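You operate a simulated robot arm through the tools that you are given. There is no shell and no other tool. Be economical: measure what you need, move in short steps, check, and stop when the job is done.

You are at the controls of a simulated robot arm. One attempt, no reset.

## Task
Put the blue brush in the yellow tub.

It is judged by the outcome, as a careful person would: the job done as asked, and still so three seconds after it is handed in. It fails if anything else is knocked over, pushed out of place, dropped, spilled or broken.

## Robot
A 6-joint arm with a two-finger parallel gripper on a trunk, on a base that drives. Base frame: it is fixed to the floor where the robot stands at the start and does not move with it; the origin is under the middle of the robot, x ahead of it, y to its left, z up. Units: mm, degrees, N and s.
With the tool pointing down near the work surface it reaches from about 320 to 700 mm from the robot's upright axis, wherever it stands. Its first joint turns from -166.0 to 166.0 degrees. Places, roughly: yellow tub [-4000, 1750, 750]. Payload 4.1 kg.
Tool frame: the origin (TCP) lies between the finger pads and is the grasp point; the fingertips stand 23 mm ahead of it; z points along the fingers, y is the line along which they close. The gripper opens to 94 mm. The fingers are 38 mm wide and 10 mm thick; the gripper's body (54 by 96 mm) begins 39 mm behind the TCP.
Orientation is that of the tool frame in the base frame, as a unit quaternion [x, y, z, w]. With the fingers straight down and closing along the base's y, the tool's x points along the base's -x, its y along +y and its z along -z.

## Interface
- The arm moves only by the tool nudge_tool. Its argument "series" is a list that holds one entry, the list of rows, each a list of 7 numbers: the shift along the base's x, y, z in units of 100 mm (1.0 is 100 mm), then the turn, a rotation vector about the base's x, y, z in units of 180 degrees (1.0 is 180 degrees), then the gripper command, from -1 (shut) to 1 (fully open), values between in proportion. In form: [[[dx, dy, dz, wx, wy, wz, gripper], ...]]. A call has 1 to 12 rows; each row is the pose to reach, as a shift and turn from the pose commanded when the call began. A call with a number of a shift or a turn outside -1 to 1 is refused whole. Each row takes 0.2 s and may step no farther than 50 mm and 8.6 degrees from the row before; otherwise, or with a gripper value out of range, the whole call is refused. A pose out of reach is approached as far as the arm can. The call stops where the force on the tool passes 40 N (or 10 N more than at its start, if that is more) or the arm is blocked; 0.2 s more then pass. The fingers move at their own pace (about 45 mm/s each) and stop on an object; they squeeze with about 38 N. The grip force told is the motor's: it shows also when the fingers shut on nothing. Time passes only in rows, and 0.2 s behind the last, so rows that repeat a pose let the fingers close. It gives the time, the measured TCP pose, the force on the tool (base axes), the opening and the grip force at its end, in the units of the frame above (readings bear some noise).
- Cameras (640 x 400 px; columns grow to the right, rows downward): "scene" is now at [22.7, 146.2, 1439.6]; the picture's right is [-0.25, -0.97, 0.00], its down [-0.65, 0.17, -0.74] and it looks along [0.72, -0.19, -0.67] (base axes); focal length 274 px, centre (320, 200). "wrist" rides on the gripper at [86, 16, -75] in the tool frame; the picture's right is [-0.18, 0.98, 0.00], its down [-0.58, -0.11, -0.81] and it looks along [-0.79, -0.15, 0.59] (tool axes); focal length 243 px, centre (320, 200). There is no depth. A picture from a camera that has moved, and an enlarged one, comes with that camera's place and axes in the base frame and with its lens.
- get_image(camera): a new picture of that camera. The clock stands still meanwhile.
- raise_lower(by): slides the trunk up (or, below 0, down) by that many mm; the arm and the scene camera ride with it, the base frame stays. It gives what a move gives, with no picture.
- steer(legs): drives the robot by 1 to 6 legs, each [ahead, turn to the left] in mm and degrees, along the robot's own axes; the way and the turn of a leg run together, so that a leg with both is an arc; at most 1500 mm and 180 degrees a leg. The arm and the cameras ride along, it lands a little off, and it stops where it bumps. It gives what a move gives.
- aim_head(pan, tilt): turns the head with the scene camera to pan (to the left, within 155 degrees either way) and tilt (down, from -29 to 69), counted from straight ahead of the robot. It gives what a move gives.
- inspect(camera, box): a new picture of the part [left, top, right, bottom] of that camera's present view, enlarged. The clock stands still meanwhile.
- finish_job(): hands the job in; it is judged then, once.

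Work in short steps. Places have to be worked out from the pictures, the camera data and where the tool is seen: move nearer, look again, correct. Check each grasp and each placing, and mend what went wrong. You have 120 turns and 82 pictures in all, those below and enlarged ones among them. Open the gripper and draw the arm clear of the work before you hand the job in, unless the task says otherwise; then end with one line.

The tools are called as a command line: name --argument value ..., lists and objects as JSON in quotes. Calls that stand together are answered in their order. nudge_tool: Moves the arm, as the interface text tells. Its arguments: {"type":"object","properties":{"series":{"type":"array"}},"required":["series"]} The other tools are called the same way: raise_lower (by) slides the trunk up or down; steer (legs) drives the base; aim_head (pan, tilt) turns the head that bears the scene camera; get_image (camera) takes a picture; inspect (camera, box) takes an enlarged picture of a part of a camera's view; finish_job () hands the job in.

At the start:

```text
t: 0.0
position: [397.5, 161.3, 1040.6]
ee_rot: [0.0, 1.0, 0.0, -0.001]
ft_force: [0.8, 0.1, -0.2]
grip_width: 94.0
finger_force: 0.0
trunk travel left (down, up): [-400.0, 190.0]
robot x, y, heading: [-0.0, 2.1, -0.1]
head pan, tilt: [-14.6, 42.1]
```

scene: 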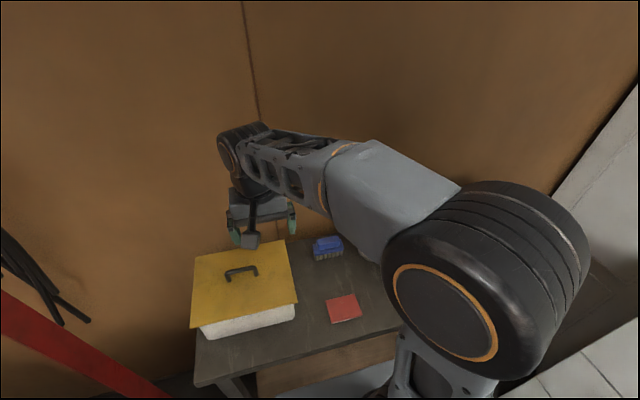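
wrist: 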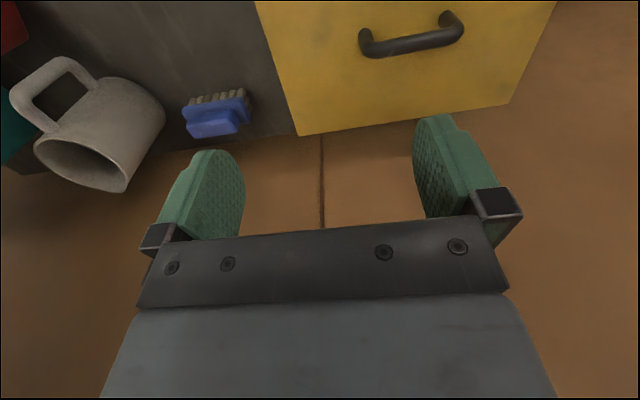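

The brush sits bristles down at about [497, -9, 800], with its long axis roughly along y and a mug to its right. I'll enlarge both views to judge its shape and heading.

inspect --camera "scene" --box '[270, 210, 390, 285]'

inspect --camera "wrist" --box '[140, 60, 300, 160]'

```text
5.33 times, centred on (330, 248) of scene
camera zoom: at [22.7, 146.2, 1439.6], right [-0.25, -0.97, 0.0], down [-0.65, 0.17, -0.74], along [0.72, -0.19, -0.67], focal length 1459 px, centre (267, -53)
```

zoom: 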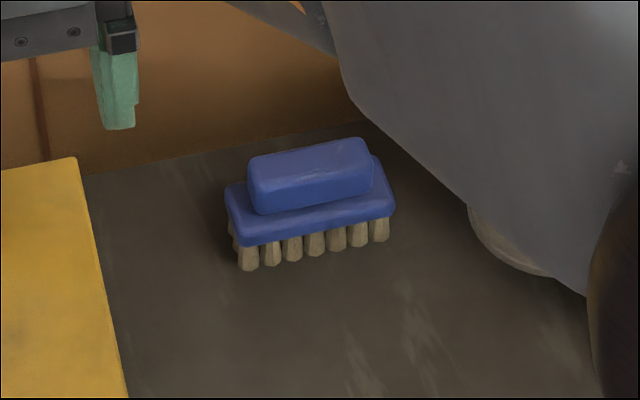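

```text
4.00 times, centred on (220, 110) of wrist
camera zoom: at [309.5, 177.3, 1115.9], right [0.18, 0.98, 0.0], down [0.58, -0.11, 0.81], along [0.79, -0.15, -0.59], focal length 970 px, centre (720, 560)
```

zoom: 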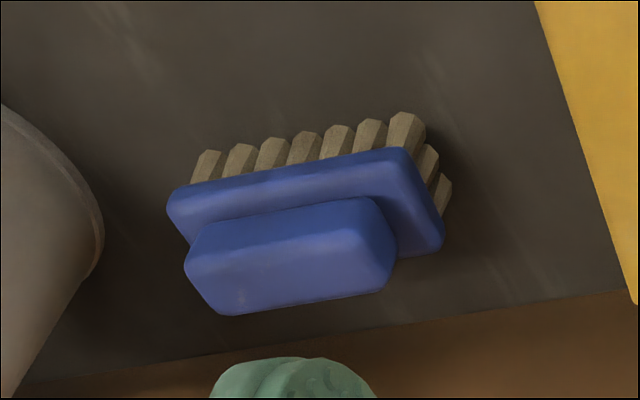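

The brush centre comes out near [496, -5], plate about 87 mm along y and 38 mm along x, with the handle on top. I'll turn the tool -90° so the fingers close along x, staying high and moving toward the brush.

nudge_tool --series '[[[0.08, -0.08, 0, 0, 0, -0.0455, 1], [0.16, -0.16, 0, 0, 0, -0.091, 1], [0.24, -0.24, 0, 0, 0, -0.1364, 1], [0.32, -0.32, 0, 0, 0, -0.1818, 1], [0.4, -0.4, 0, 0, 0, -0.2273, 1], [0.48, -0.48, 0, 0, 0, -0.2727, 1], [0.56, -0.56, 0, 0, 0, -0.3182, 1], [0.64, -0.64, 0, 0, 0, -0.3636, 1], [0.72, -0.72, 0, 0, 0, -0.4091, 1], [0.8, -0.8, 0, 0, 0, -0.4545, 1], [0.9, -0.9, 0, 0, 0, -0.5, 1]]]'

```text
t: 2.4
position: [486.6, 70.6, 1040.2]
ee_rot: [0.708, 0.706, 0.0, 0.0]
ft_force: [-1.1, -0.4, -0.9]
grip_width: 94.1
finger_force: 0.1
trunk travel left (down, up): [-400.0, 190.0]
robot x, y, heading: [-3.4, -0.5, 0.2]
head pan, tilt: [-14.6, 42.1]
```

The tool turned as asked. I'll move over the brush and lower a bit, then look.

nudge_tool --series '[[[0.03, -0.3, 0, 0, 0, 0, 1], [0.08, -0.55, -0.2, 0, 0, 0, 1], [0.09, -0.76, -0.5, 0, 0, 0, 1], [0.09, -0.76, -0.8, 0, 0, 0, 1]]]'

get_image --camera "wrist"

get_image --camera "scene"

```text
t: 3.4
position: [496.6, -4.7, 959.5]
ee_rot: [0.707, 0.707, -0.001, 0.0]
ft_force: [0.3, 0.1, 0.3]
grip_width: 93.8
finger_force: 0.0
trunk travel left (down, up): [-400.0, 190.0]
robot x, y, heading: [1.2, 2.7, -0.1]
head pan, tilt: [-14.6, 42.1]
```

```text
77 pictures are left
camera wrist: at [511.7, 81.0, 1033.9], right [0.98, -0.18, 0.0], down [-0.11, -0.58, 0.81], along [-0.15, -0.79, -0.59], focal length 243 px, centre (320, 200)
```

wrist: 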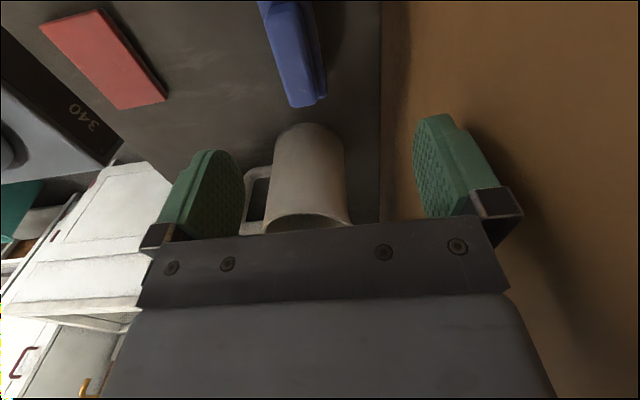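

```text
76 pictures are left
camera scene: at [22.8, 146.0, 1439.7], right [-0.25, -0.97, 0.0], down [-0.65, 0.17, -0.74], along [0.72, -0.19, -0.67], focal length 274 px, centre (320, 200)
```

scene: 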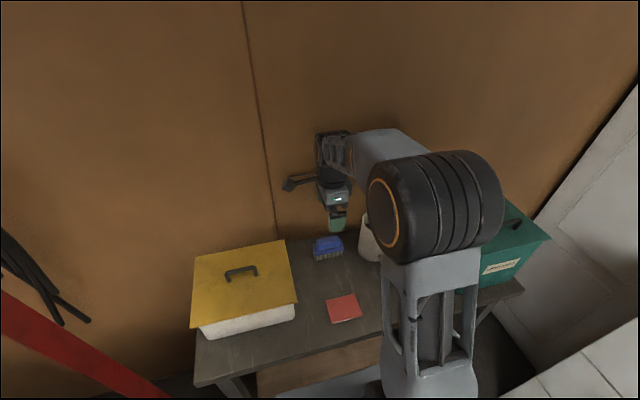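

The brush is partly in view; the two cameras differ by some 15 mm in x, so I enlarge both to settle it.

inspect --camera "wrist" --box '[220, 0, 380, 120]'

inspect --camera "scene" --box '[280, 190, 400, 270]'

```text
3.33 times, centred on (300, 60) of wrist
camera zoom: at [511.7, 81.0, 1033.9], right [0.98, -0.18, 0.0], down [-0.11, -0.58, 0.81], along [-0.15, -0.79, -0.59], focal length 809 px, centre (387, 667)
```

zoom: 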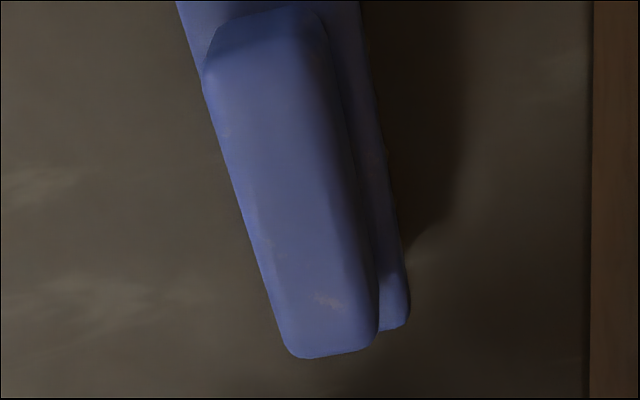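

```text
5.00 times, centred on (340, 230) of scene
camera zoom: at [22.8, 146.0, 1439.7], right [-0.25, -0.97, 0.0], down [-0.65, 0.17, -0.74], along [0.72, -0.19, -0.67], focal length 1368 px, centre (220, 50)
```

zoom: 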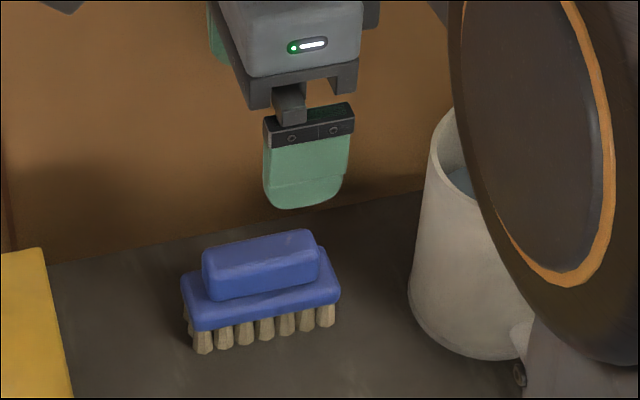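

The mug holds liquid, so I keep well away from it. Relative to the gripper axis the brush lies about 20 mm nearer (x ≈ 475), and its top may be higher than I assumed. I'll shift 15 mm, lower to 925, and look again.

nudge_tool --series '[[[-0.08, 0, -0.1, 0, 0, 0, 1], [-0.15, 0, -0.25, 0, 0, 0, 1], [-0.15, 0, -0.35, 0, 0, 0, 1]]]'

get_image --camera "wrist"

inspect --camera "scene" --box '[280, 190, 400, 270]'

```text
t: 4.2
position: [480.9, -5.5, 924.3]
ee_rot: [0.707, 0.707, 0.0, 0.0]
ft_force: [0.5, 0.0, -0.4]
grip_width: 93.9
finger_force: 0.1
trunk travel left (down, up): [-400.0, 190.0]
robot x, y, heading: [0.7, 0.7, 0.0]
head pan, tilt: [-14.6, 42.1]
```

```text
73 pictures are left
camera wrist: at [496.0, 81.5, 1000.0], right [0.98, -0.18, 0.0], down [-0.11, -0.58, 0.81], along [-0.15, -0.79, -0.59], focal length 243 px, centre (320, 200)
```

wrist: 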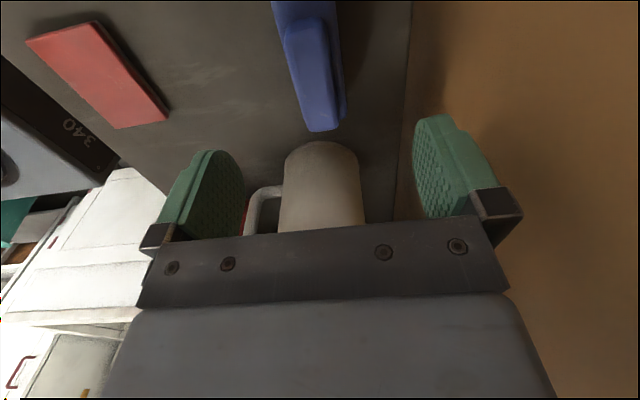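

```text
5.00 times, centred on (340, 230) of scene
camera zoom: at [22.7, 146.2, 1439.7], right [-0.25, -0.97, 0.0], down [-0.65, 0.17, -0.74], along [0.72, -0.19, -0.67], focal length 1368 px, centre (220, 50)
```

zoom: 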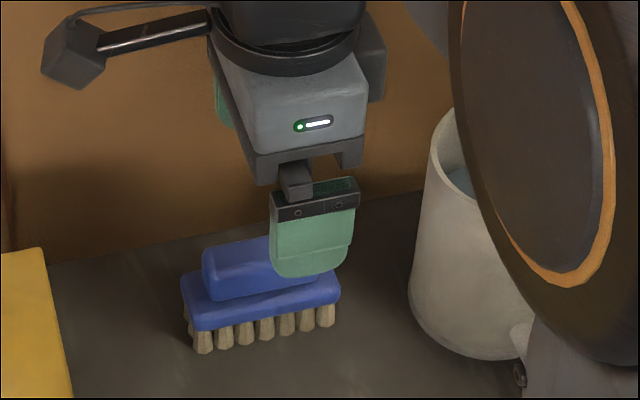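

Reconciling both cameras, the surface here looks nearer z ≈ 805, so the brush spans about 805–868 with centre near [478, 4]. I'll centre over it and lower to TCP z 875, with the fingers straddling the handle, and check.

nudge_tool --series '[[[-0.03, 0.09, 0, 0, 0, 0, 1], [-0.03, 0.09, -0.25, 0, 0, 0, 1], [-0.03, 0.09, -0.5, 0, 0, 0, 1]]]'

get_image --camera "wrist"

inspect --camera "scene" --box '[260, 190, 380, 270]'

```text
t: 5.0
position: [477.5, 3.2, 874.1]
ee_rot: [0.707, 0.707, 0.0, 0.0]
ft_force: [0.5, -0.1, -0.6]
grip_width: 94.0
finger_force: 0.0
trunk travel left (down, up): [-400.0, 190.0]
robot x, y, heading: [-2.9, -0.1, -0.0]
head pan, tilt: [-14.6, 42.1]
```

```text
71 pictures are left
camera wrist: at [493.0, 89.7, 950.3], right [0.98, -0.18, 0.0], down [-0.11, -0.58, 0.81], along [-0.15, -0.79, -0.59], focal length 243 px, centre (320, 200)
```

wrist: 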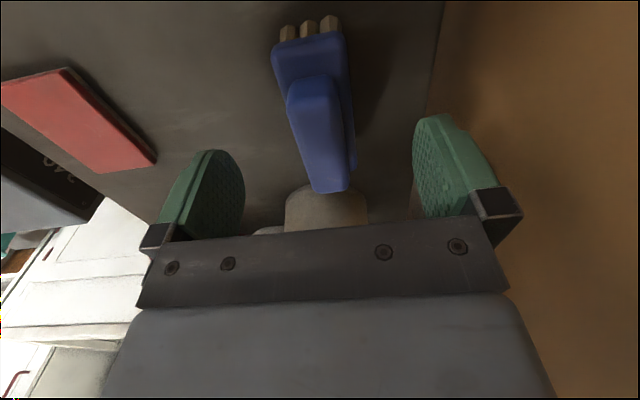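

```text
5.00 times, centred on (320, 230) of scene
camera zoom: at [22.8, 146.1, 1439.7], right [-0.25, -0.97, 0.0], down [-0.65, 0.17, -0.74], along [0.72, -0.19, -0.67], focal length 1368 px, centre (320, 50)
```

zoom: 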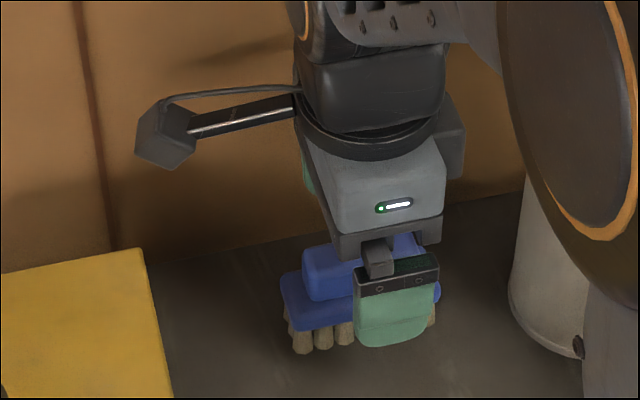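

The fingers straddle the brush, centred in x. I lower 24 mm more so the pads reach the base plate, then check clearance between the wrist camera and the lidded box.

nudge_tool --series '[[[0, 0, -0.1, 0, 0, 0, 1], [0, 0.02, -0.2, 0, 0, 0, 1], [0, 0.02, -0.25, 0, 0, 0, 1]]]'

get_image --camera "scene"

get_image --camera "wrist"

```text
t: 5.8
position: [477.8, 5.2, 850.3]
ee_rot: [0.707, 0.707, 0.0, 0.0]
ft_force: [-0.3, 0.0, 0.8]
grip_width: 94.0
finger_force: 0.0
trunk travel left (down, up): [-400.0, 190.0]
robot x, y, heading: [0.8, -1.6, 0.1]
head pan, tilt: [-14.6, 42.1]
```

```text
69 pictures are left
camera scene: at [22.8, 146.2, 1439.6], right [-0.25, -0.97, 0.0], down [-0.65, 0.17, -0.74], along [0.72, -0.19, -0.67], focal length 274 px, centre (320, 200)
```

scene: 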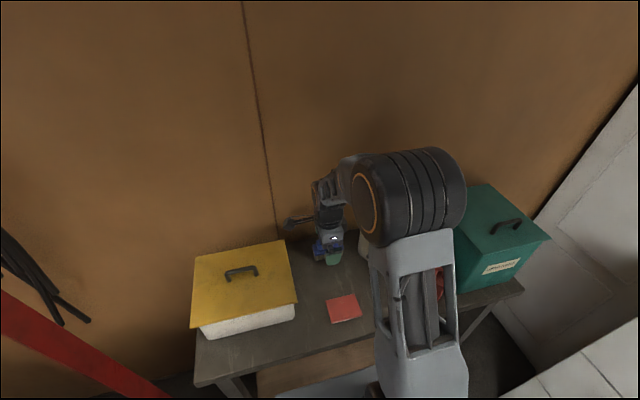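

```text
68 pictures are left
camera wrist: at [492.6, 92.3, 925.2], right [0.98, -0.18, 0.0], down [-0.11, -0.58, 0.81], along [-0.15, -0.79, -0.59], focal length 243 px, centre (320, 200)
```

wrist: 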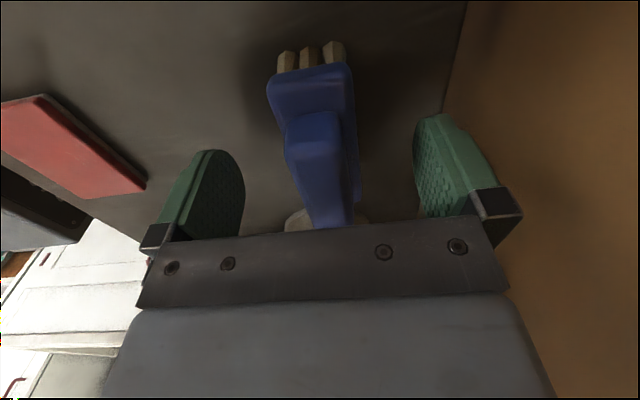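

Plate top is about z 842 and handle top about 864; tips are at 827. I lower another 8 mm and close.

nudge_tool --series '[[[0, 0, -0.08, 0, 0, 0, 1], [0, 0, -0.08, 0, 0, 0, -1], [0, 0, -0.08, 0, 0, 0, -1], [0, 0, -0.08, 0, 0, 0, -1], [0, 0, -0.08, 0, 0, 0, -1], [0, 0, -0.08, 0, 0, 0, -1], [0, 0, -0.08, 0, 0, 0, -1]]]'

get_image --camera "wrist"

```text
t: 7.4
position: [477.2, 6.7, 841.9]
ee_rot: [0.707, 0.707, 0.0, 0.0]
ft_force: [0.1, -0.4, -0.5]
grip_width: 34.9
finger_force: 37.8
trunk travel left (down, up): [-400.0, 190.0]
robot x, y, heading: [0.5, 1.7, -0.2]
head pan, tilt: [-14.6, 42.1]
```

```text
67 pictures are left
camera wrist: at [492.5, 93.1, 917.4], right [0.98, -0.18, 0.0], down [-0.11, -0.58, 0.81], along [-0.15, -0.79, -0.59], focal length 243 px, centre (320, 200)
```

wrist: 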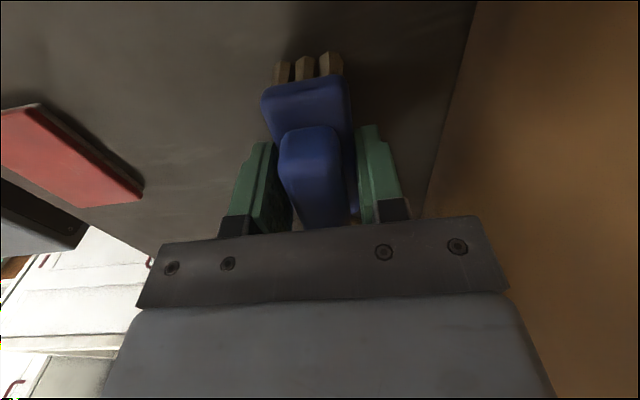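

Gripped on the plate, 34.9 mm wide at full force. I lift straight up and check.

nudge_tool --series '[[[0, 0, 0.1, 0, 0, 0, -1], [0, 0, 0.3, 0, 0, 0, -1], [0, 0, 0.5, 0, 0, 0, -1], [0, 0, 0.75, 0, 0, 0, -1], [0, 0, 1.0, 0, 0, 0, -1]]]'

get_image --camera "wrist"

get_image --camera "scene"

```text
t: 8.6
position: [477.4, 5.5, 941.5]
ee_rot: [0.708, 0.707, 0.0, 0.001]
ft_force: [-0.9, 0.6, -0.3]
grip_width: 34.9
finger_force: 37.9
trunk travel left (down, up): [-400.0, 190.0]
robot x, y, heading: [-2.7, 3.3, 0.1]
head pan, tilt: [-14.6, 42.1]
```

```text
66 pictures are left
camera wrist: at [492.9, 92.2, 1017.2], right [0.98, -0.18, 0.0], down [-0.11, -0.58, 0.81], along [-0.15, -0.79, -0.59], focal length 243 px, centre (320, 200)
```

wrist: 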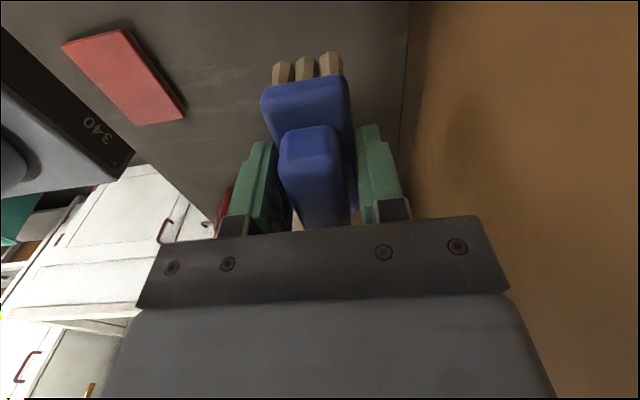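

```text
65 pictures are left
camera scene: at [22.8, 146.2, 1439.6], right [-0.25, -0.97, 0.0], down [-0.65, 0.17, -0.74], along [0.72, -0.19, -0.67], focal length 274 px, centre (320, 200)
```

scene: 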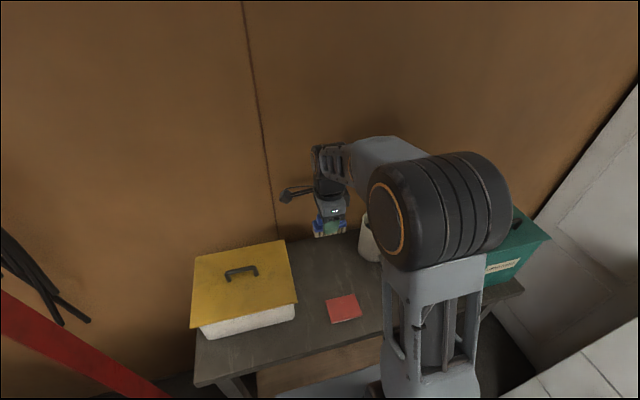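

The brush is held. I raise the trunk for clearance and look around behind with the head before driving.

raise_lower --by 120

aim_head --pan 150 --tilt 20

get_image --camera "scene"

aim_head --pan 70 --tilt 25

get_image --camera "scene"

aim_head --pan -150 --tilt 25

get_image --camera "scene"

```text
t: 10.1
position: [478.4, 6.3, 1061.6]
ee_rot: [0.707, 0.707, 0.0, 0.0]
ft_force: [0.5, 0.5, -0.8]
grip_width: 34.8
finger_force: 37.9
trunk travel left (down, up): [-520.0, 70.0]
robot x, y, heading: [1.1, -1.7, -0.0]
head pan, tilt: [-14.6, 42.1]
```

```text
t: 12.6
position: [477.9, 5.1, 1062.2]
ee_rot: [0.707, 0.707, 0.0, 0.001]
ft_force: [0.2, 0.0, -0.7]
grip_width: 35.1
finger_force: 38.2
trunk travel left (down, up): [-520.0, 70.0]
robot x, y, heading: [2.3, -1.4, -0.1]
head pan, tilt: [150.0, 20.0]
```

```text
64 pictures are left
camera scene: at [-138.7, 213.8, 1594.1], right [0.5, 0.87, 0.0], down [0.3, -0.17, -0.94], along [-0.81, 0.47, -0.34], focal length 274 px, centre (320, 200)
```

scene: 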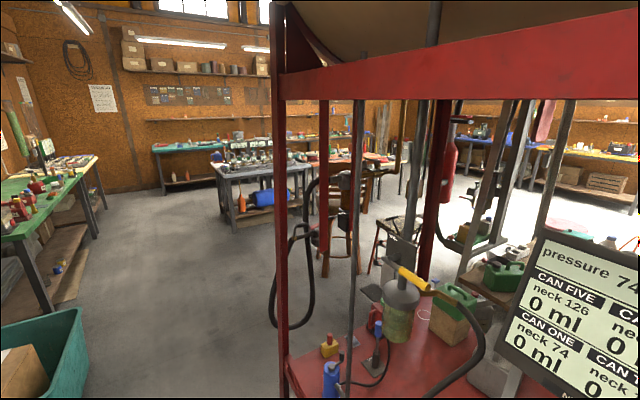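

```text
t: 14.1
position: [478.0, 6.5, 1061.9]
ee_rot: [0.707, 0.708, 0.0, 0.0]
ft_force: [0.1, -0.1, -0.5]
grip_width: 34.9
finger_force: 37.9
trunk travel left (down, up): [-520.0, 70.0]
robot x, y, heading: [-3.0, 1.1, 0.0]
head pan, tilt: [70.0, 25.0]
```

```text
63 pictures are left
camera scene: at [-26.6, 253.8, 1586.1], right [0.94, -0.34, 0.0], down [-0.14, -0.4, -0.91], along [0.31, 0.85, -0.42], focal length 274 px, centre (320, 200)
```

scene: 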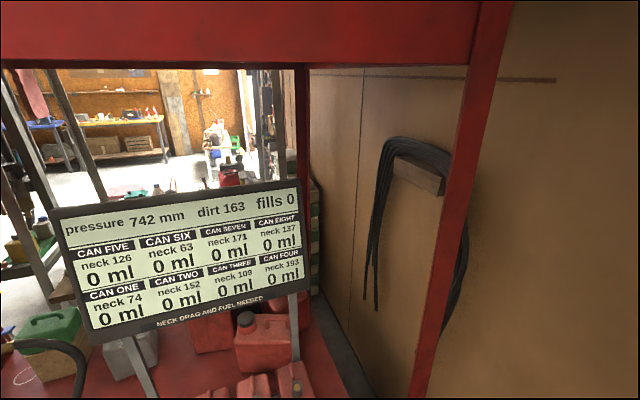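

```text
t: 17.3
position: [477.5, 6.7, 1062.7]
ee_rot: [0.707, 0.708, 0.0, 0.0]
ft_force: [0.6, -0.3, -1.3]
grip_width: 34.9
finger_force: 37.6
trunk travel left (down, up): [-520.0, 70.0]
robot x, y, heading: [5.2, -0.2, 0.1]
head pan, tilt: [-150.0, 25.0]
```

```text
62 pictures are left
camera scene: at [-137.8, 121.1, 1586.1], right [-0.5, 0.87, 0.0], down [0.37, 0.21, -0.91], along [-0.78, -0.45, -0.42], focal length 274 px, centre (320, 200)
```

scene: 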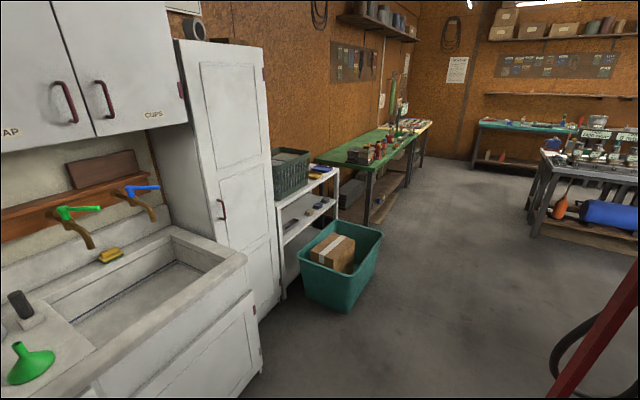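

There is a clear lane straight behind. I enlarge the view toward where the tub should be (about pixel (281,158) of the rear view).

aim_head --pan 155 --tilt 15

inspect --camera "scene" --box '[160, 100, 400, 250]'

get_image --camera "scene"

```text
t: 21.4
position: [477.6, 5.8, 1062.7]
ee_rot: [0.707, 0.708, 0.0, 0.0]
ft_force: [0.0, 0.2, 0.4]
grip_width: 35.0
finger_force: 37.9
trunk travel left (down, up): [-520.0, 70.0]
robot x, y, heading: [-5.7, -0.6, -0.0]
head pan, tilt: [154.7, 15.0]
```

```text
2.67 times, centred on (280, 175) of scene
camera zoom: at [-142.5, 207.1, 1602.3], right [0.43, 0.9, 0.0], down [0.23, -0.11, -0.97], along [-0.87, 0.41, -0.26], focal length 730 px, centre (427, 267)
```

zoom: 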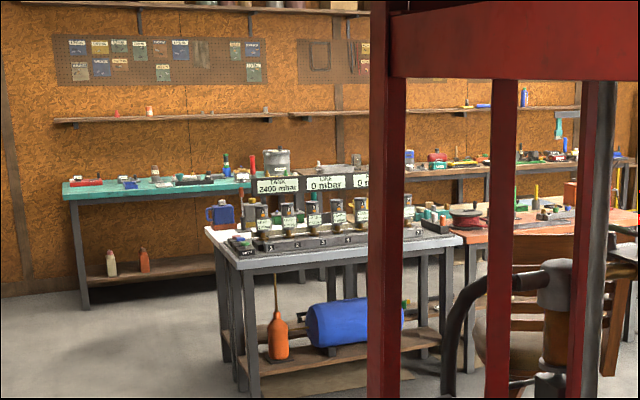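

```text
60 pictures are left
camera scene: at [-142.5, 207.1, 1602.3], right [0.43, 0.9, 0.0], down [0.23, -0.11, -0.97], along [-0.87, 0.41, -0.26], focal length 274 px, centre (320, 200)
```

scene: 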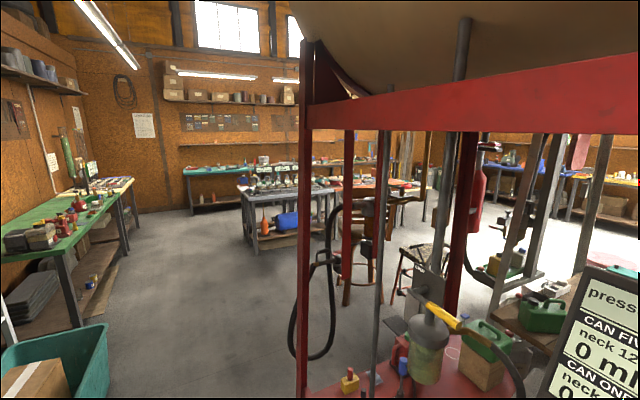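

The tub should be behind the red post, near the end of the gauge table. The lane behind me is clear (bin edge y≈-380, rack edge y≈+450), so I back up straight in two legs and look again.

steer --legs '[[-1200, 0]]'

get_image --camera "scene"

aim_head --pan 100 --tilt 30

get_image --camera "scene"

```text
t: 27.5
position: [-718.5, 5.9, 1062.2]
ee_rot: [0.708, 0.706, -0.001, 0.0]
ft_force: [-0.4, -0.4, -0.7]
grip_width: 35.0
finger_force: 38.3
trunk travel left (down, up): [-520.0, 70.0]
robot x, y, heading: [-1194.4, 4.5, -0.3]
head pan, tilt: [154.7, 15.0]
```

```text
59 pictures are left
camera scene: at [-1338.9, 209.6, 1602.3], right [0.43, 0.9, 0.0], down [0.23, -0.11, -0.97], along [-0.87, 0.42, -0.26], focal length 274 px, centre (320, 200)
```

scene: 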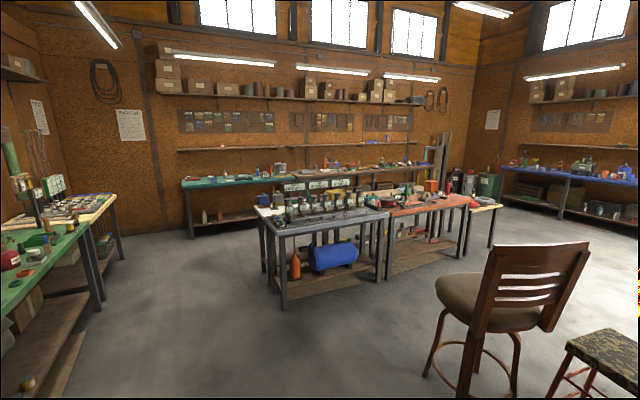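

```text
t: 28.8
position: [-719.8, 5.3, 1061.4]
ee_rot: [0.708, 0.706, 0.0, 0.0]
ft_force: [0.1, -0.1, -1.4]
grip_width: 35.0
finger_force: 37.7
trunk travel left (down, up): [-520.0, 70.0]
robot x, y, heading: [-1198.7, 0.9, -0.3]
head pan, tilt: [100.0, 30.0]
```

```text
58 pictures are left
camera scene: at [-1270.0, 258.5, 1578.1], right [0.99, 0.17, 0.0], down [0.09, -0.49, -0.87], along [-0.15, 0.85, -0.5], focal length 274 px, centre (320, 200)
```

scene: 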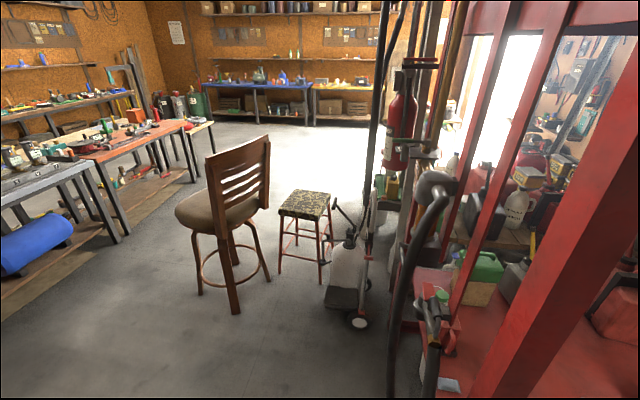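

The room is open now. I look closely at the predicted tub location, about (341,204) of the rear view.

aim_head --pan 150 --tilt 18

inspect --camera "scene" --box '[250, 140, 410, 240]'

inspect --camera "scene" --box '[370, 140, 530, 240]'

```text
t: 29.9
position: [-719.5, 4.9, 1062.0]
ee_rot: [0.708, 0.706, 0.0, 0.0]
ft_force: [0.2, -0.3, -1.0]
grip_width: 35.1
finger_force: 38.0
trunk travel left (down, up): [-520.0, 70.0]
robot x, y, heading: [-1198.1, 3.4, -0.2]
head pan, tilt: [150.0, 18.0]
```

```text
4.00 times, centred on (330, 190) of scene
camera zoom: at [-1335.1, 216.4, 1597.4], right [0.5, 0.86, 0.0], down [0.27, -0.16, -0.95], along [-0.82, 0.48, -0.31], focal length 1094 px, centre (280, 240)
```

zoom: 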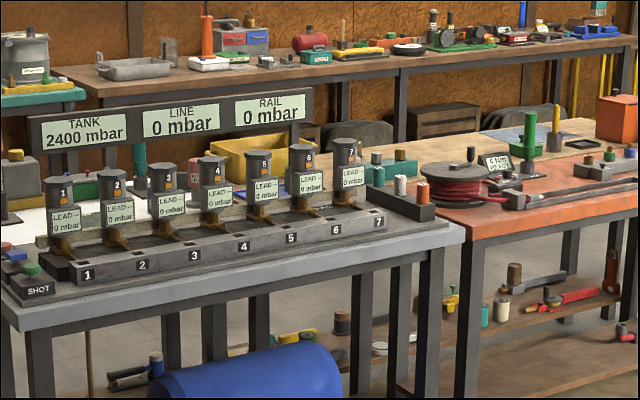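

```text
4.00 times, centred on (450, 190) of scene
camera zoom: at [-1335.1, 216.4, 1597.4], right [0.5, 0.86, 0.0], down [0.27, -0.16, -0.95], along [-0.82, 0.48, -0.31], focal length 1094 px, centre (-200, 240)
```

zoom: 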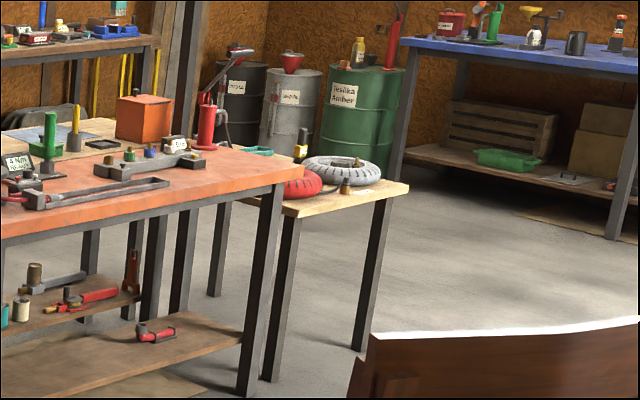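

The yellow open tub is visible behind the gauge row, on the rear side of the island (x≈-4000, island spans x≈-3400..-4170, y≥850). I'll go around the end and approach from the back aisle. First, back up along y=0.

steer --legs '[[-1500, 0]]'

aim_head --pan 125 --tilt 25

get_image --camera "scene"

aim_head --pan -155 --tilt 25

get_image --camera "scene"

```text
t: 37.3
position: [-2210.9, 14.7, 1063.4]
ee_rot: [0.713, 0.701, 0.002, -0.001]
ft_force: [-0.1, -0.8, -1.0]
grip_width: 35.3
finger_force: 38.1
trunk travel left (down, up): [-520.0, 70.0]
robot x, y, heading: [-2687.8, 16.5, -0.9]
head pan, tilt: [150.0, 18.0]
```

```text
t: 38.2
position: [-2210.1, 14.7, 1061.4]
ee_rot: [0.712, 0.702, 0.0, 0.0]
ft_force: [0.8, -0.2, -1.3]
grip_width: 35.1
finger_force: 37.7
trunk travel left (down, up): [-520.0, 70.0]
robot x, y, heading: [-2688.5, 17.5, -0.8]
head pan, tilt: [125.0, 25.0]
```

```text
55 pictures are left
camera scene: at [-2795.4, 260.5, 1586.1], right [0.83, 0.56, 0.0], down [0.24, -0.35, -0.91], along [-0.51, 0.75, -0.42], focal length 274 px, centre (320, 200)
```

scene: 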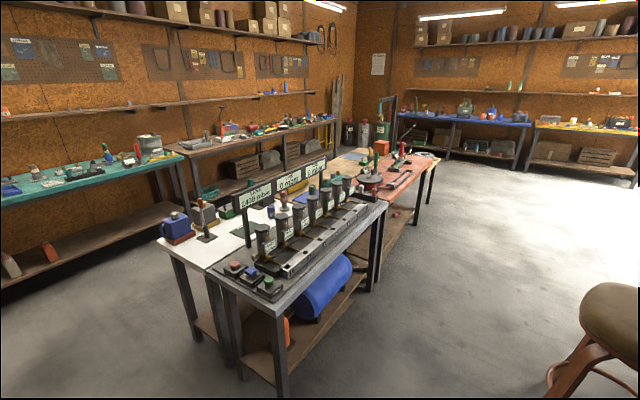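

```text
t: 42.1
position: [-2210.3, 13.9, 1062.4]
ee_rot: [0.713, 0.702, -0.001, -0.001]
ft_force: [-0.1, 0.4, -1.3]
grip_width: 35.1
finger_force: 38.3
trunk travel left (down, up): [-520.0, 70.0]
robot x, y, heading: [-2687.8, 17.6, -1.3]
head pan, tilt: [-154.7, 25.0]
```

```text
54 pictures are left
camera scene: at [-2827.5, 146.1, 1586.1], right [-0.41, 0.91, 0.0], down [0.38, 0.17, -0.91], along [-0.83, -0.37, -0.42], focal length 274 px, centre (320, 200)
```

scene: 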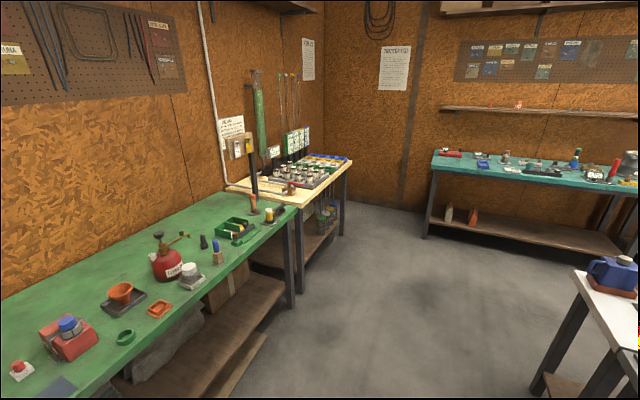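

The island's near corner is the white table (rear half) with the gauge table in front; the aisle behind is clear. I back up to x≈-4780 in two legs, then turn left to face along +y.

steer --legs '[[-1045, 0.5], [-1045, 0.5], [0, 90]]'

aim_head --pan -15 --tilt 30

get_image --camera "scene"

```text
t: 56.3
position: [-4815.2, 469.1, 1063.1]
ee_rot: [-0.021, 1.0, 0.001, 0.0]
ft_force: [0.5, 0.2, 0.7]
grip_width: 35.1
finger_force: 38.1
trunk travel left (down, up): [-520.0, 70.0]
robot x, y, heading: [-4789.8, -7.9, 92.2]
head pan, tilt: [-154.7, 25.0]
```

```text
t: 58.6
position: [-4814.4, 469.1, 1061.9]
ee_rot: [-0.02, 1.0, 0.0, 0.0]
ft_force: [0.4, -0.1, -1.0]
grip_width: 34.9
finger_force: 37.9
trunk travel left (down, up): [-520.0, 70.0]
robot x, y, heading: [-4791.5, -9.5, 92.2]
head pan, tilt: [-15.0, 30.0]
```

```text
53 pictures are left
camera scene: at [-4932.6, 14.4, 1578.1], right [0.98, -0.22, 0.0], down [-0.11, -0.49, -0.87], along [0.19, 0.84, -0.5], focal length 274 px, centre (320, 200)
```

scene: 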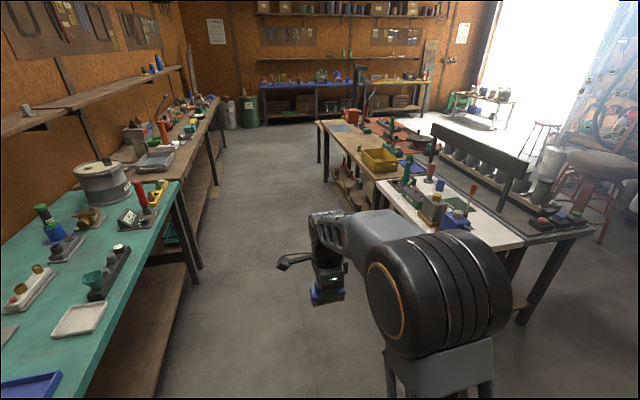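

The yellow open tub sits on the aisle-side edge of the wooden table, about [-4030, 1800]. I angle slightly right and drive up the aisle to about (-4620, 1780), then look before turning.

steer --legs '[[0, -7.5], [900, 0], [880, 0]]'

aim_head --pan -70 --tilt 45

get_image --camera "scene"

```text
t: 68.1
position: [-4609.6, 2229.9, 1062.4]
ee_rot: [0.04, 0.999, 0.001, 0.001]
ft_force: [-0.2, -0.2, -0.6]
grip_width: 35.1
finger_force: 37.9
trunk travel left (down, up): [-520.0, 70.0]
robot x, y, heading: [-4642.5, 1752.2, 85.4]
head pan, tilt: [-15.0, 30.0]
```

```text
t: 69.3
position: [-4609.3, 2229.3, 1062.2]
ee_rot: [0.04, 0.999, -0.001, -0.001]
ft_force: [1.0, -0.1, -0.2]
grip_width: 35.2
finger_force: 38.0
trunk travel left (down, up): [-520.0, 70.0]
robot x, y, heading: [-4643.6, 1753.6, 85.3]
head pan, tilt: [-70.0, 45.0]
```

```text
52 pictures are left
camera scene: at [-4733.6, 1728.8, 1555.5], right [0.27, -0.96, 0.0], down [-0.68, -0.19, -0.71], along [0.68, 0.19, -0.71], focal length 274 px, centre (320, 200)
```

scene: 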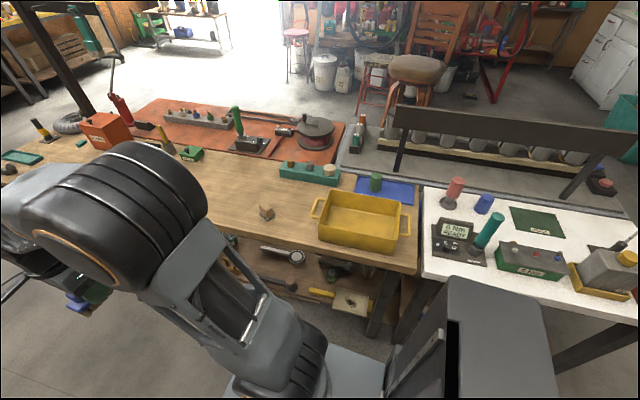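

The tub rim spans about x -4120..-3960, y 1627..1910, centre ≈ [-4040, 1768], open and empty. I turn right to face it, with the arm well above everything.

steer --legs '[[0, -85.3]]'

aim_head --pan 10 --tilt 45

get_image --camera "scene"

get_image --camera "wrist"

```text
t: 73.3
position: [-4166.1, 1767.3, 1061.7]
ee_rot: [0.7, 0.715, 0.0, 0.0]
ft_force: [0.0, -0.1, 0.1]
grip_width: 35.1
finger_force: 38.3
trunk travel left (down, up): [-520.0, 70.0]
robot x, y, heading: [-4643.1, 1752.4, 1.4]
head pan, tilt: [-70.0, 45.0]
```

```text
t: 74.8
position: [-4165.7, 1768.8, 1062.0]
ee_rot: [0.699, 0.715, 0.0, -0.001]
ft_force: [0.3, -0.1, -0.2]
grip_width: 35.1
finger_force: 38.4
trunk travel left (down, up): [-520.0, 70.0]
robot x, y, heading: [-4639.9, 1751.4, 1.6]
head pan, tilt: [10.0, 45.0]
```

```text
51 pictures are left
camera scene: at [-4624.9, 1934.4, 1555.5], right [0.19, -0.98, 0.0], down [-0.69, -0.14, -0.71], along [0.69, 0.14, -0.71], focal length 274 px, centre (320, 200)
```

scene: 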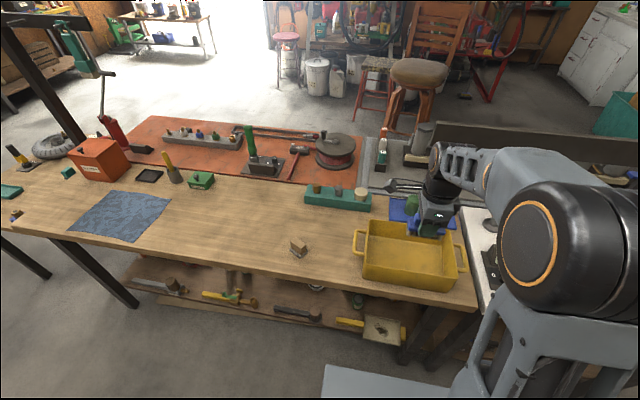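

```text
50 pictures are left
camera wrist: at [-4152.2, 1855.5, 1137.1], right [0.99, -0.16, 0.0], down [-0.1, -0.58, 0.81], along [-0.13, -0.8, -0.59], focal length 243 px, centre (320, 200)
```

wrist: 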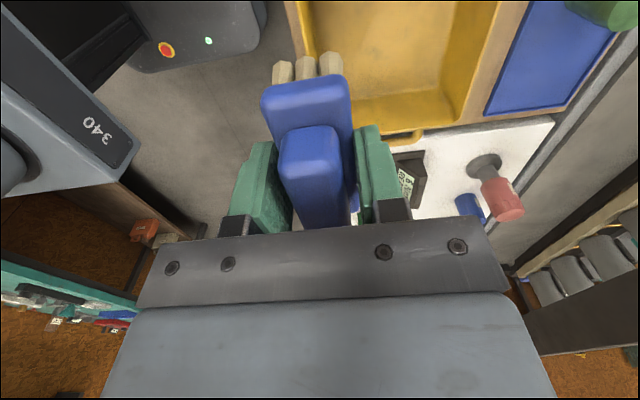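

Both views put the tub centre at about [-4045, 1755]. I move the brush over it, staying high.

nudge_tool --series '[[[0.3, -0.03, 0, 0, 0, 0, -1], [0.6, -0.06, 0, 0, 0, 0, -1], [0.9, -0.1, 0, 0, 0, 0, -1]]]'

nudge_tool --series '[[[0.3, 0, 0, 0, 0, 0, -1], [0.3, 0, -0.3, 0, 0, 0, -1], [0.3, 0, -0.6, 0, 0, 0, -1]]]'

get_image --camera "scene"

get_image --camera "wrist"

```text
t: 75.6
position: [-4074.7, 1759.0, 1060.8]
ee_rot: [0.699, 0.715, 0.0, 0.0]
ft_force: [-0.2, 0.1, -0.8]
grip_width: 34.8
finger_force: 37.7
trunk travel left (down, up): [-520.0, 70.0]
robot x, y, heading: [-4646.0, 1753.0, 1.3]
head pan, tilt: [10.0, 45.0]
```

```text
t: 76.4
position: [-4045.4, 1757.2, 999.8]
ee_rot: [0.7, 0.714, 0.001, 0.0]
ft_force: [-0.2, 0.4, -0.8]
grip_width: 34.8
finger_force: 38.0
trunk travel left (down, up): [-520.0, 70.0]
robot x, y, heading: [-4642.5, 1751.8, 1.4]
head pan, tilt: [10.0, 45.0]
```

```text
49 pictures are left
camera scene: at [-4625.0, 1934.4, 1555.5], right [0.19, -0.98, 0.0], down [-0.69, -0.14, -0.71], along [0.69, 0.14, -0.71], focal length 274 px, centre (320, 200)
```

scene: 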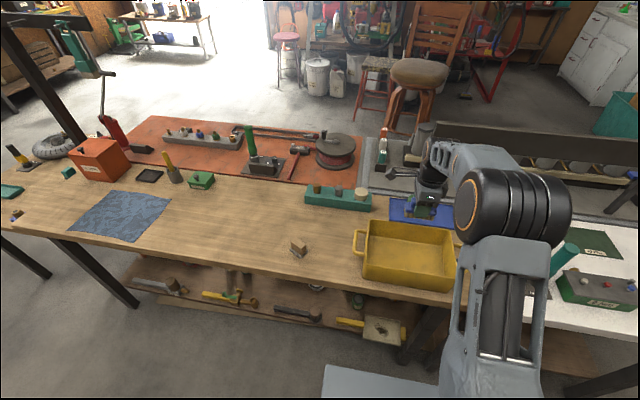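

```text
48 pictures are left
camera wrist: at [-4032.2, 1845.7, 1075.5], right [0.99, -0.16, 0.0], down [-0.1, -0.58, 0.81], along [-0.13, -0.8, -0.59], focal length 243 px, centre (320, 200)
```

wrist: 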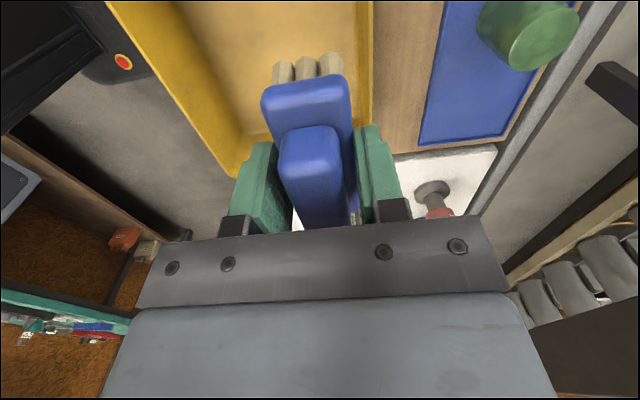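

The wrist view suggests the tub centre is nearer to me than the scene estimate (near rim x≈-4205, far ≈-3990). I enlarge the scene view to resolve this before lowering.

inspect --camera "scene" --box '[330, 180, 490, 300]'

inspect --camera "wrist" --box '[80, 0, 480, 250]'

```text
3.33 times, centred on (410, 240) of scene
camera zoom: at [-4625.0, 1934.4, 1555.5], right [0.19, -0.98, 0.0], down [-0.69, -0.14, -0.71], along [0.69, 0.14, -0.71], focal length 912 px, centre (20, 67)
```

zoom: 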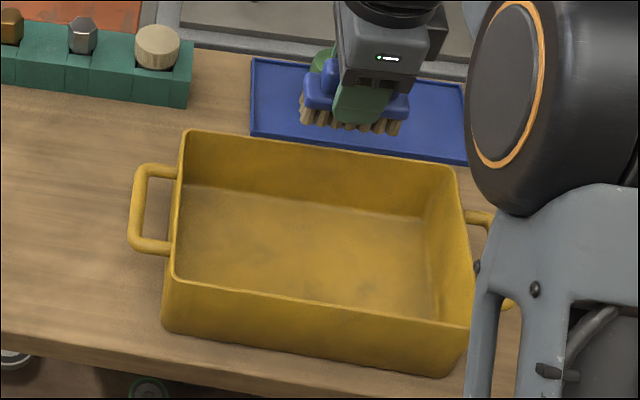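

```text
1.60 times, centred on (280, 125) of wrist
camera zoom: at [-4032.2, 1845.7, 1075.5], right [0.99, -0.16, 0.0], down [-0.1, -0.58, 0.81], along [-0.13, -0.8, -0.59], focal length 388 px, centre (384, 320)
```

zoom: 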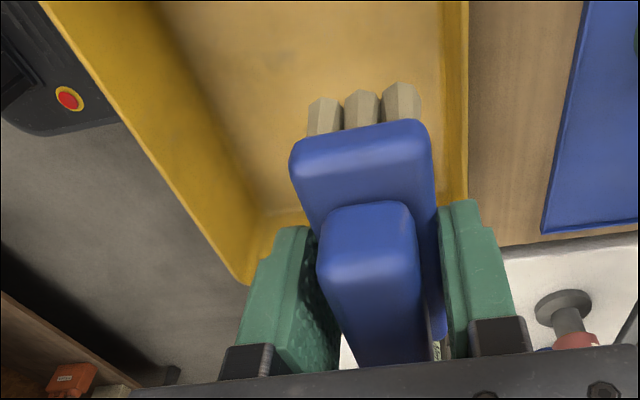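

Using rim z≈872 (tub about 90 mm deep), both views agree: rim x -4185..-4010, y 1640..1894, centre ≈ [-4096, 1765]. I shift 50 mm back, lower to 930, and check.

nudge_tool --series '[[[-0.25, 0.03, 0, 0, 0, 0, -1], [-0.5, 0.05, 0, 0, 0, 0, -1], [-0.5, 0.05, -0.3, 0, 0, 0, -1], [-0.5, 0.05, -0.6, 0, 0, 0, -1]]]'

get_image --camera "wrist"

inspect --camera "scene" --box '[330, 180, 490, 300]'

```text
t: 77.4
position: [-4095.7, 1763.5, 941.9]
ee_rot: [0.699, 0.715, 0.0, 0.0]
ft_force: [-0.2, 0.1, -0.9]
grip_width: 34.9
finger_force: 38.2
trunk travel left (down, up): [-520.0, 70.0]
robot x, y, heading: [-4639.1, 1751.6, 0.9]
head pan, tilt: [10.0, 45.0]
```

```text
45 pictures are left
camera wrist: at [-4082.4, 1851.1, 1017.4], right [0.99, -0.16, 0.0], down [-0.1, -0.58, 0.81], along [-0.13, -0.8, -0.59], focal length 243 px, centre (320, 200)
```

wrist: 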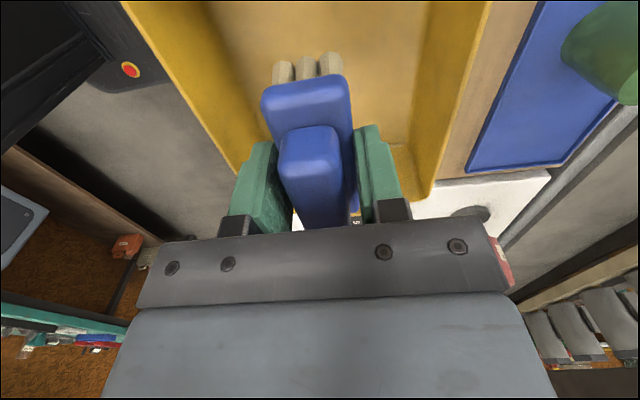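

```text
3.33 times, centred on (410, 240) of scene
camera zoom: at [-4624.5, 1934.5, 1555.5], right [0.19, -0.98, 0.0], down [-0.69, -0.14, -0.71], along [0.69, 0.14, -0.71], focal length 912 px, centre (20, 67)
```

zoom: 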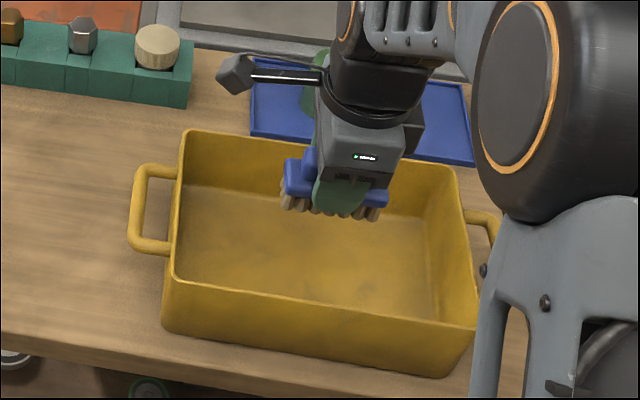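

The brush is centred over the tub in both views. I lower to about 872 and check.

nudge_tool --series '[[[0, 0, -0.25, 0, 0, 0, -1], [0, 0, -0.5, 0, 0, 0, -1], [0, 0, -0.7, 0, 0, 0, -1]]]'

get_image --camera "wrist"

inspect --camera "scene" --box '[330, 180, 490, 300]'

```text
t: 78.2
position: [-4095.7, 1765.0, 872.0]
ee_rot: [0.7, 0.714, -0.001, 0.0]
ft_force: [1.6, -0.1, -0.7]
grip_width: 34.8
finger_force: 38.4
trunk travel left (down, up): [-520.0, 70.0]
robot x, y, heading: [-4642.0, 1753.0, 1.4]
head pan, tilt: [10.0, 45.0]
```

```text
43 pictures are left
camera wrist: at [-4082.4, 1851.2, 946.6], right [0.99, -0.16, 0.0], down [-0.1, -0.58, 0.81], along [-0.13, -0.8, -0.59], focal length 243 px, centre (320, 200)
```

wrist: 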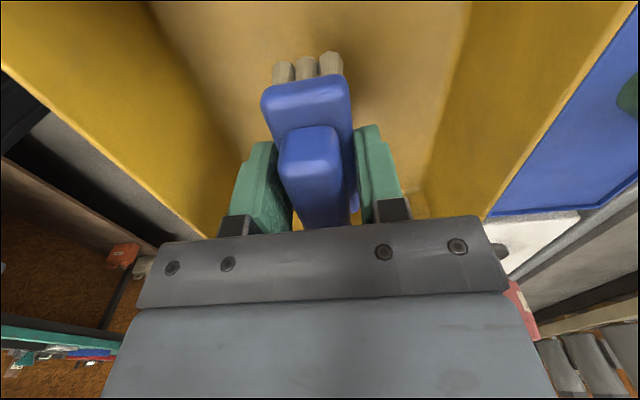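

```text
3.33 times, centred on (410, 240) of scene
camera zoom: at [-4624.8, 1934.4, 1555.5], right [0.19, -0.98, 0.0], down [-0.69, -0.14, -0.71], along [0.69, 0.14, -0.71], focal length 912 px, centre (20, 67)
```

zoom: 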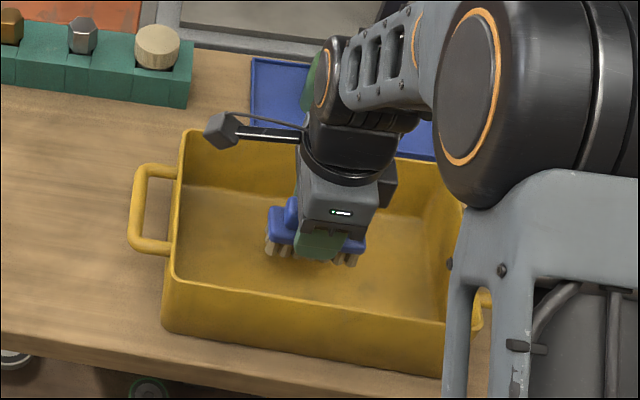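

The brush is inside the walls with clearance all round. I lower slowly in small steps until the floor is felt.

nudge_tool --series '[[[0, 0, -0.05, 0, 0, 0, -1], [0, 0, -0.1, 0, 0, 0, -1], [0, 0, -0.13, 0, 0, 0, -1], [0, 0, -0.16, 0, 0, 0, -1], [0, 0, -0.19, 0, 0, 0, -1], [0, 0, -0.22, 0, 0, 0, -1]]]'

get_image --camera "wrist"

```text
t: 79.6
position: [-4095.9, 1762.5, 849.9]
ee_rot: [0.7, 0.714, 0.0, 0.0]
ft_force: [0.3, 0.0, -0.6]
grip_width: 34.8
finger_force: 38.0
trunk travel left (down, up): [-520.0, 70.0]
robot x, y, heading: [-4640.7, 1752.3, 1.0]
head pan, tilt: [10.0, 45.0]
```

```text
41 pictures are left
camera wrist: at [-4082.4, 1850.6, 925.2], right [0.99, -0.16, 0.0], down [-0.1, -0.58, 0.81], along [-0.13, -0.8, -0.59], focal length 243 px, centre (320, 200)
```

wrist: 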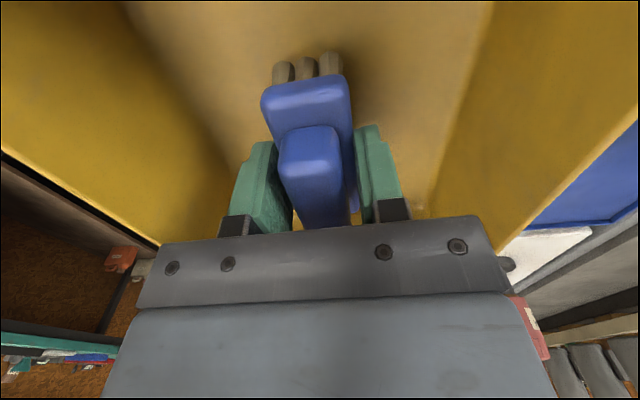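

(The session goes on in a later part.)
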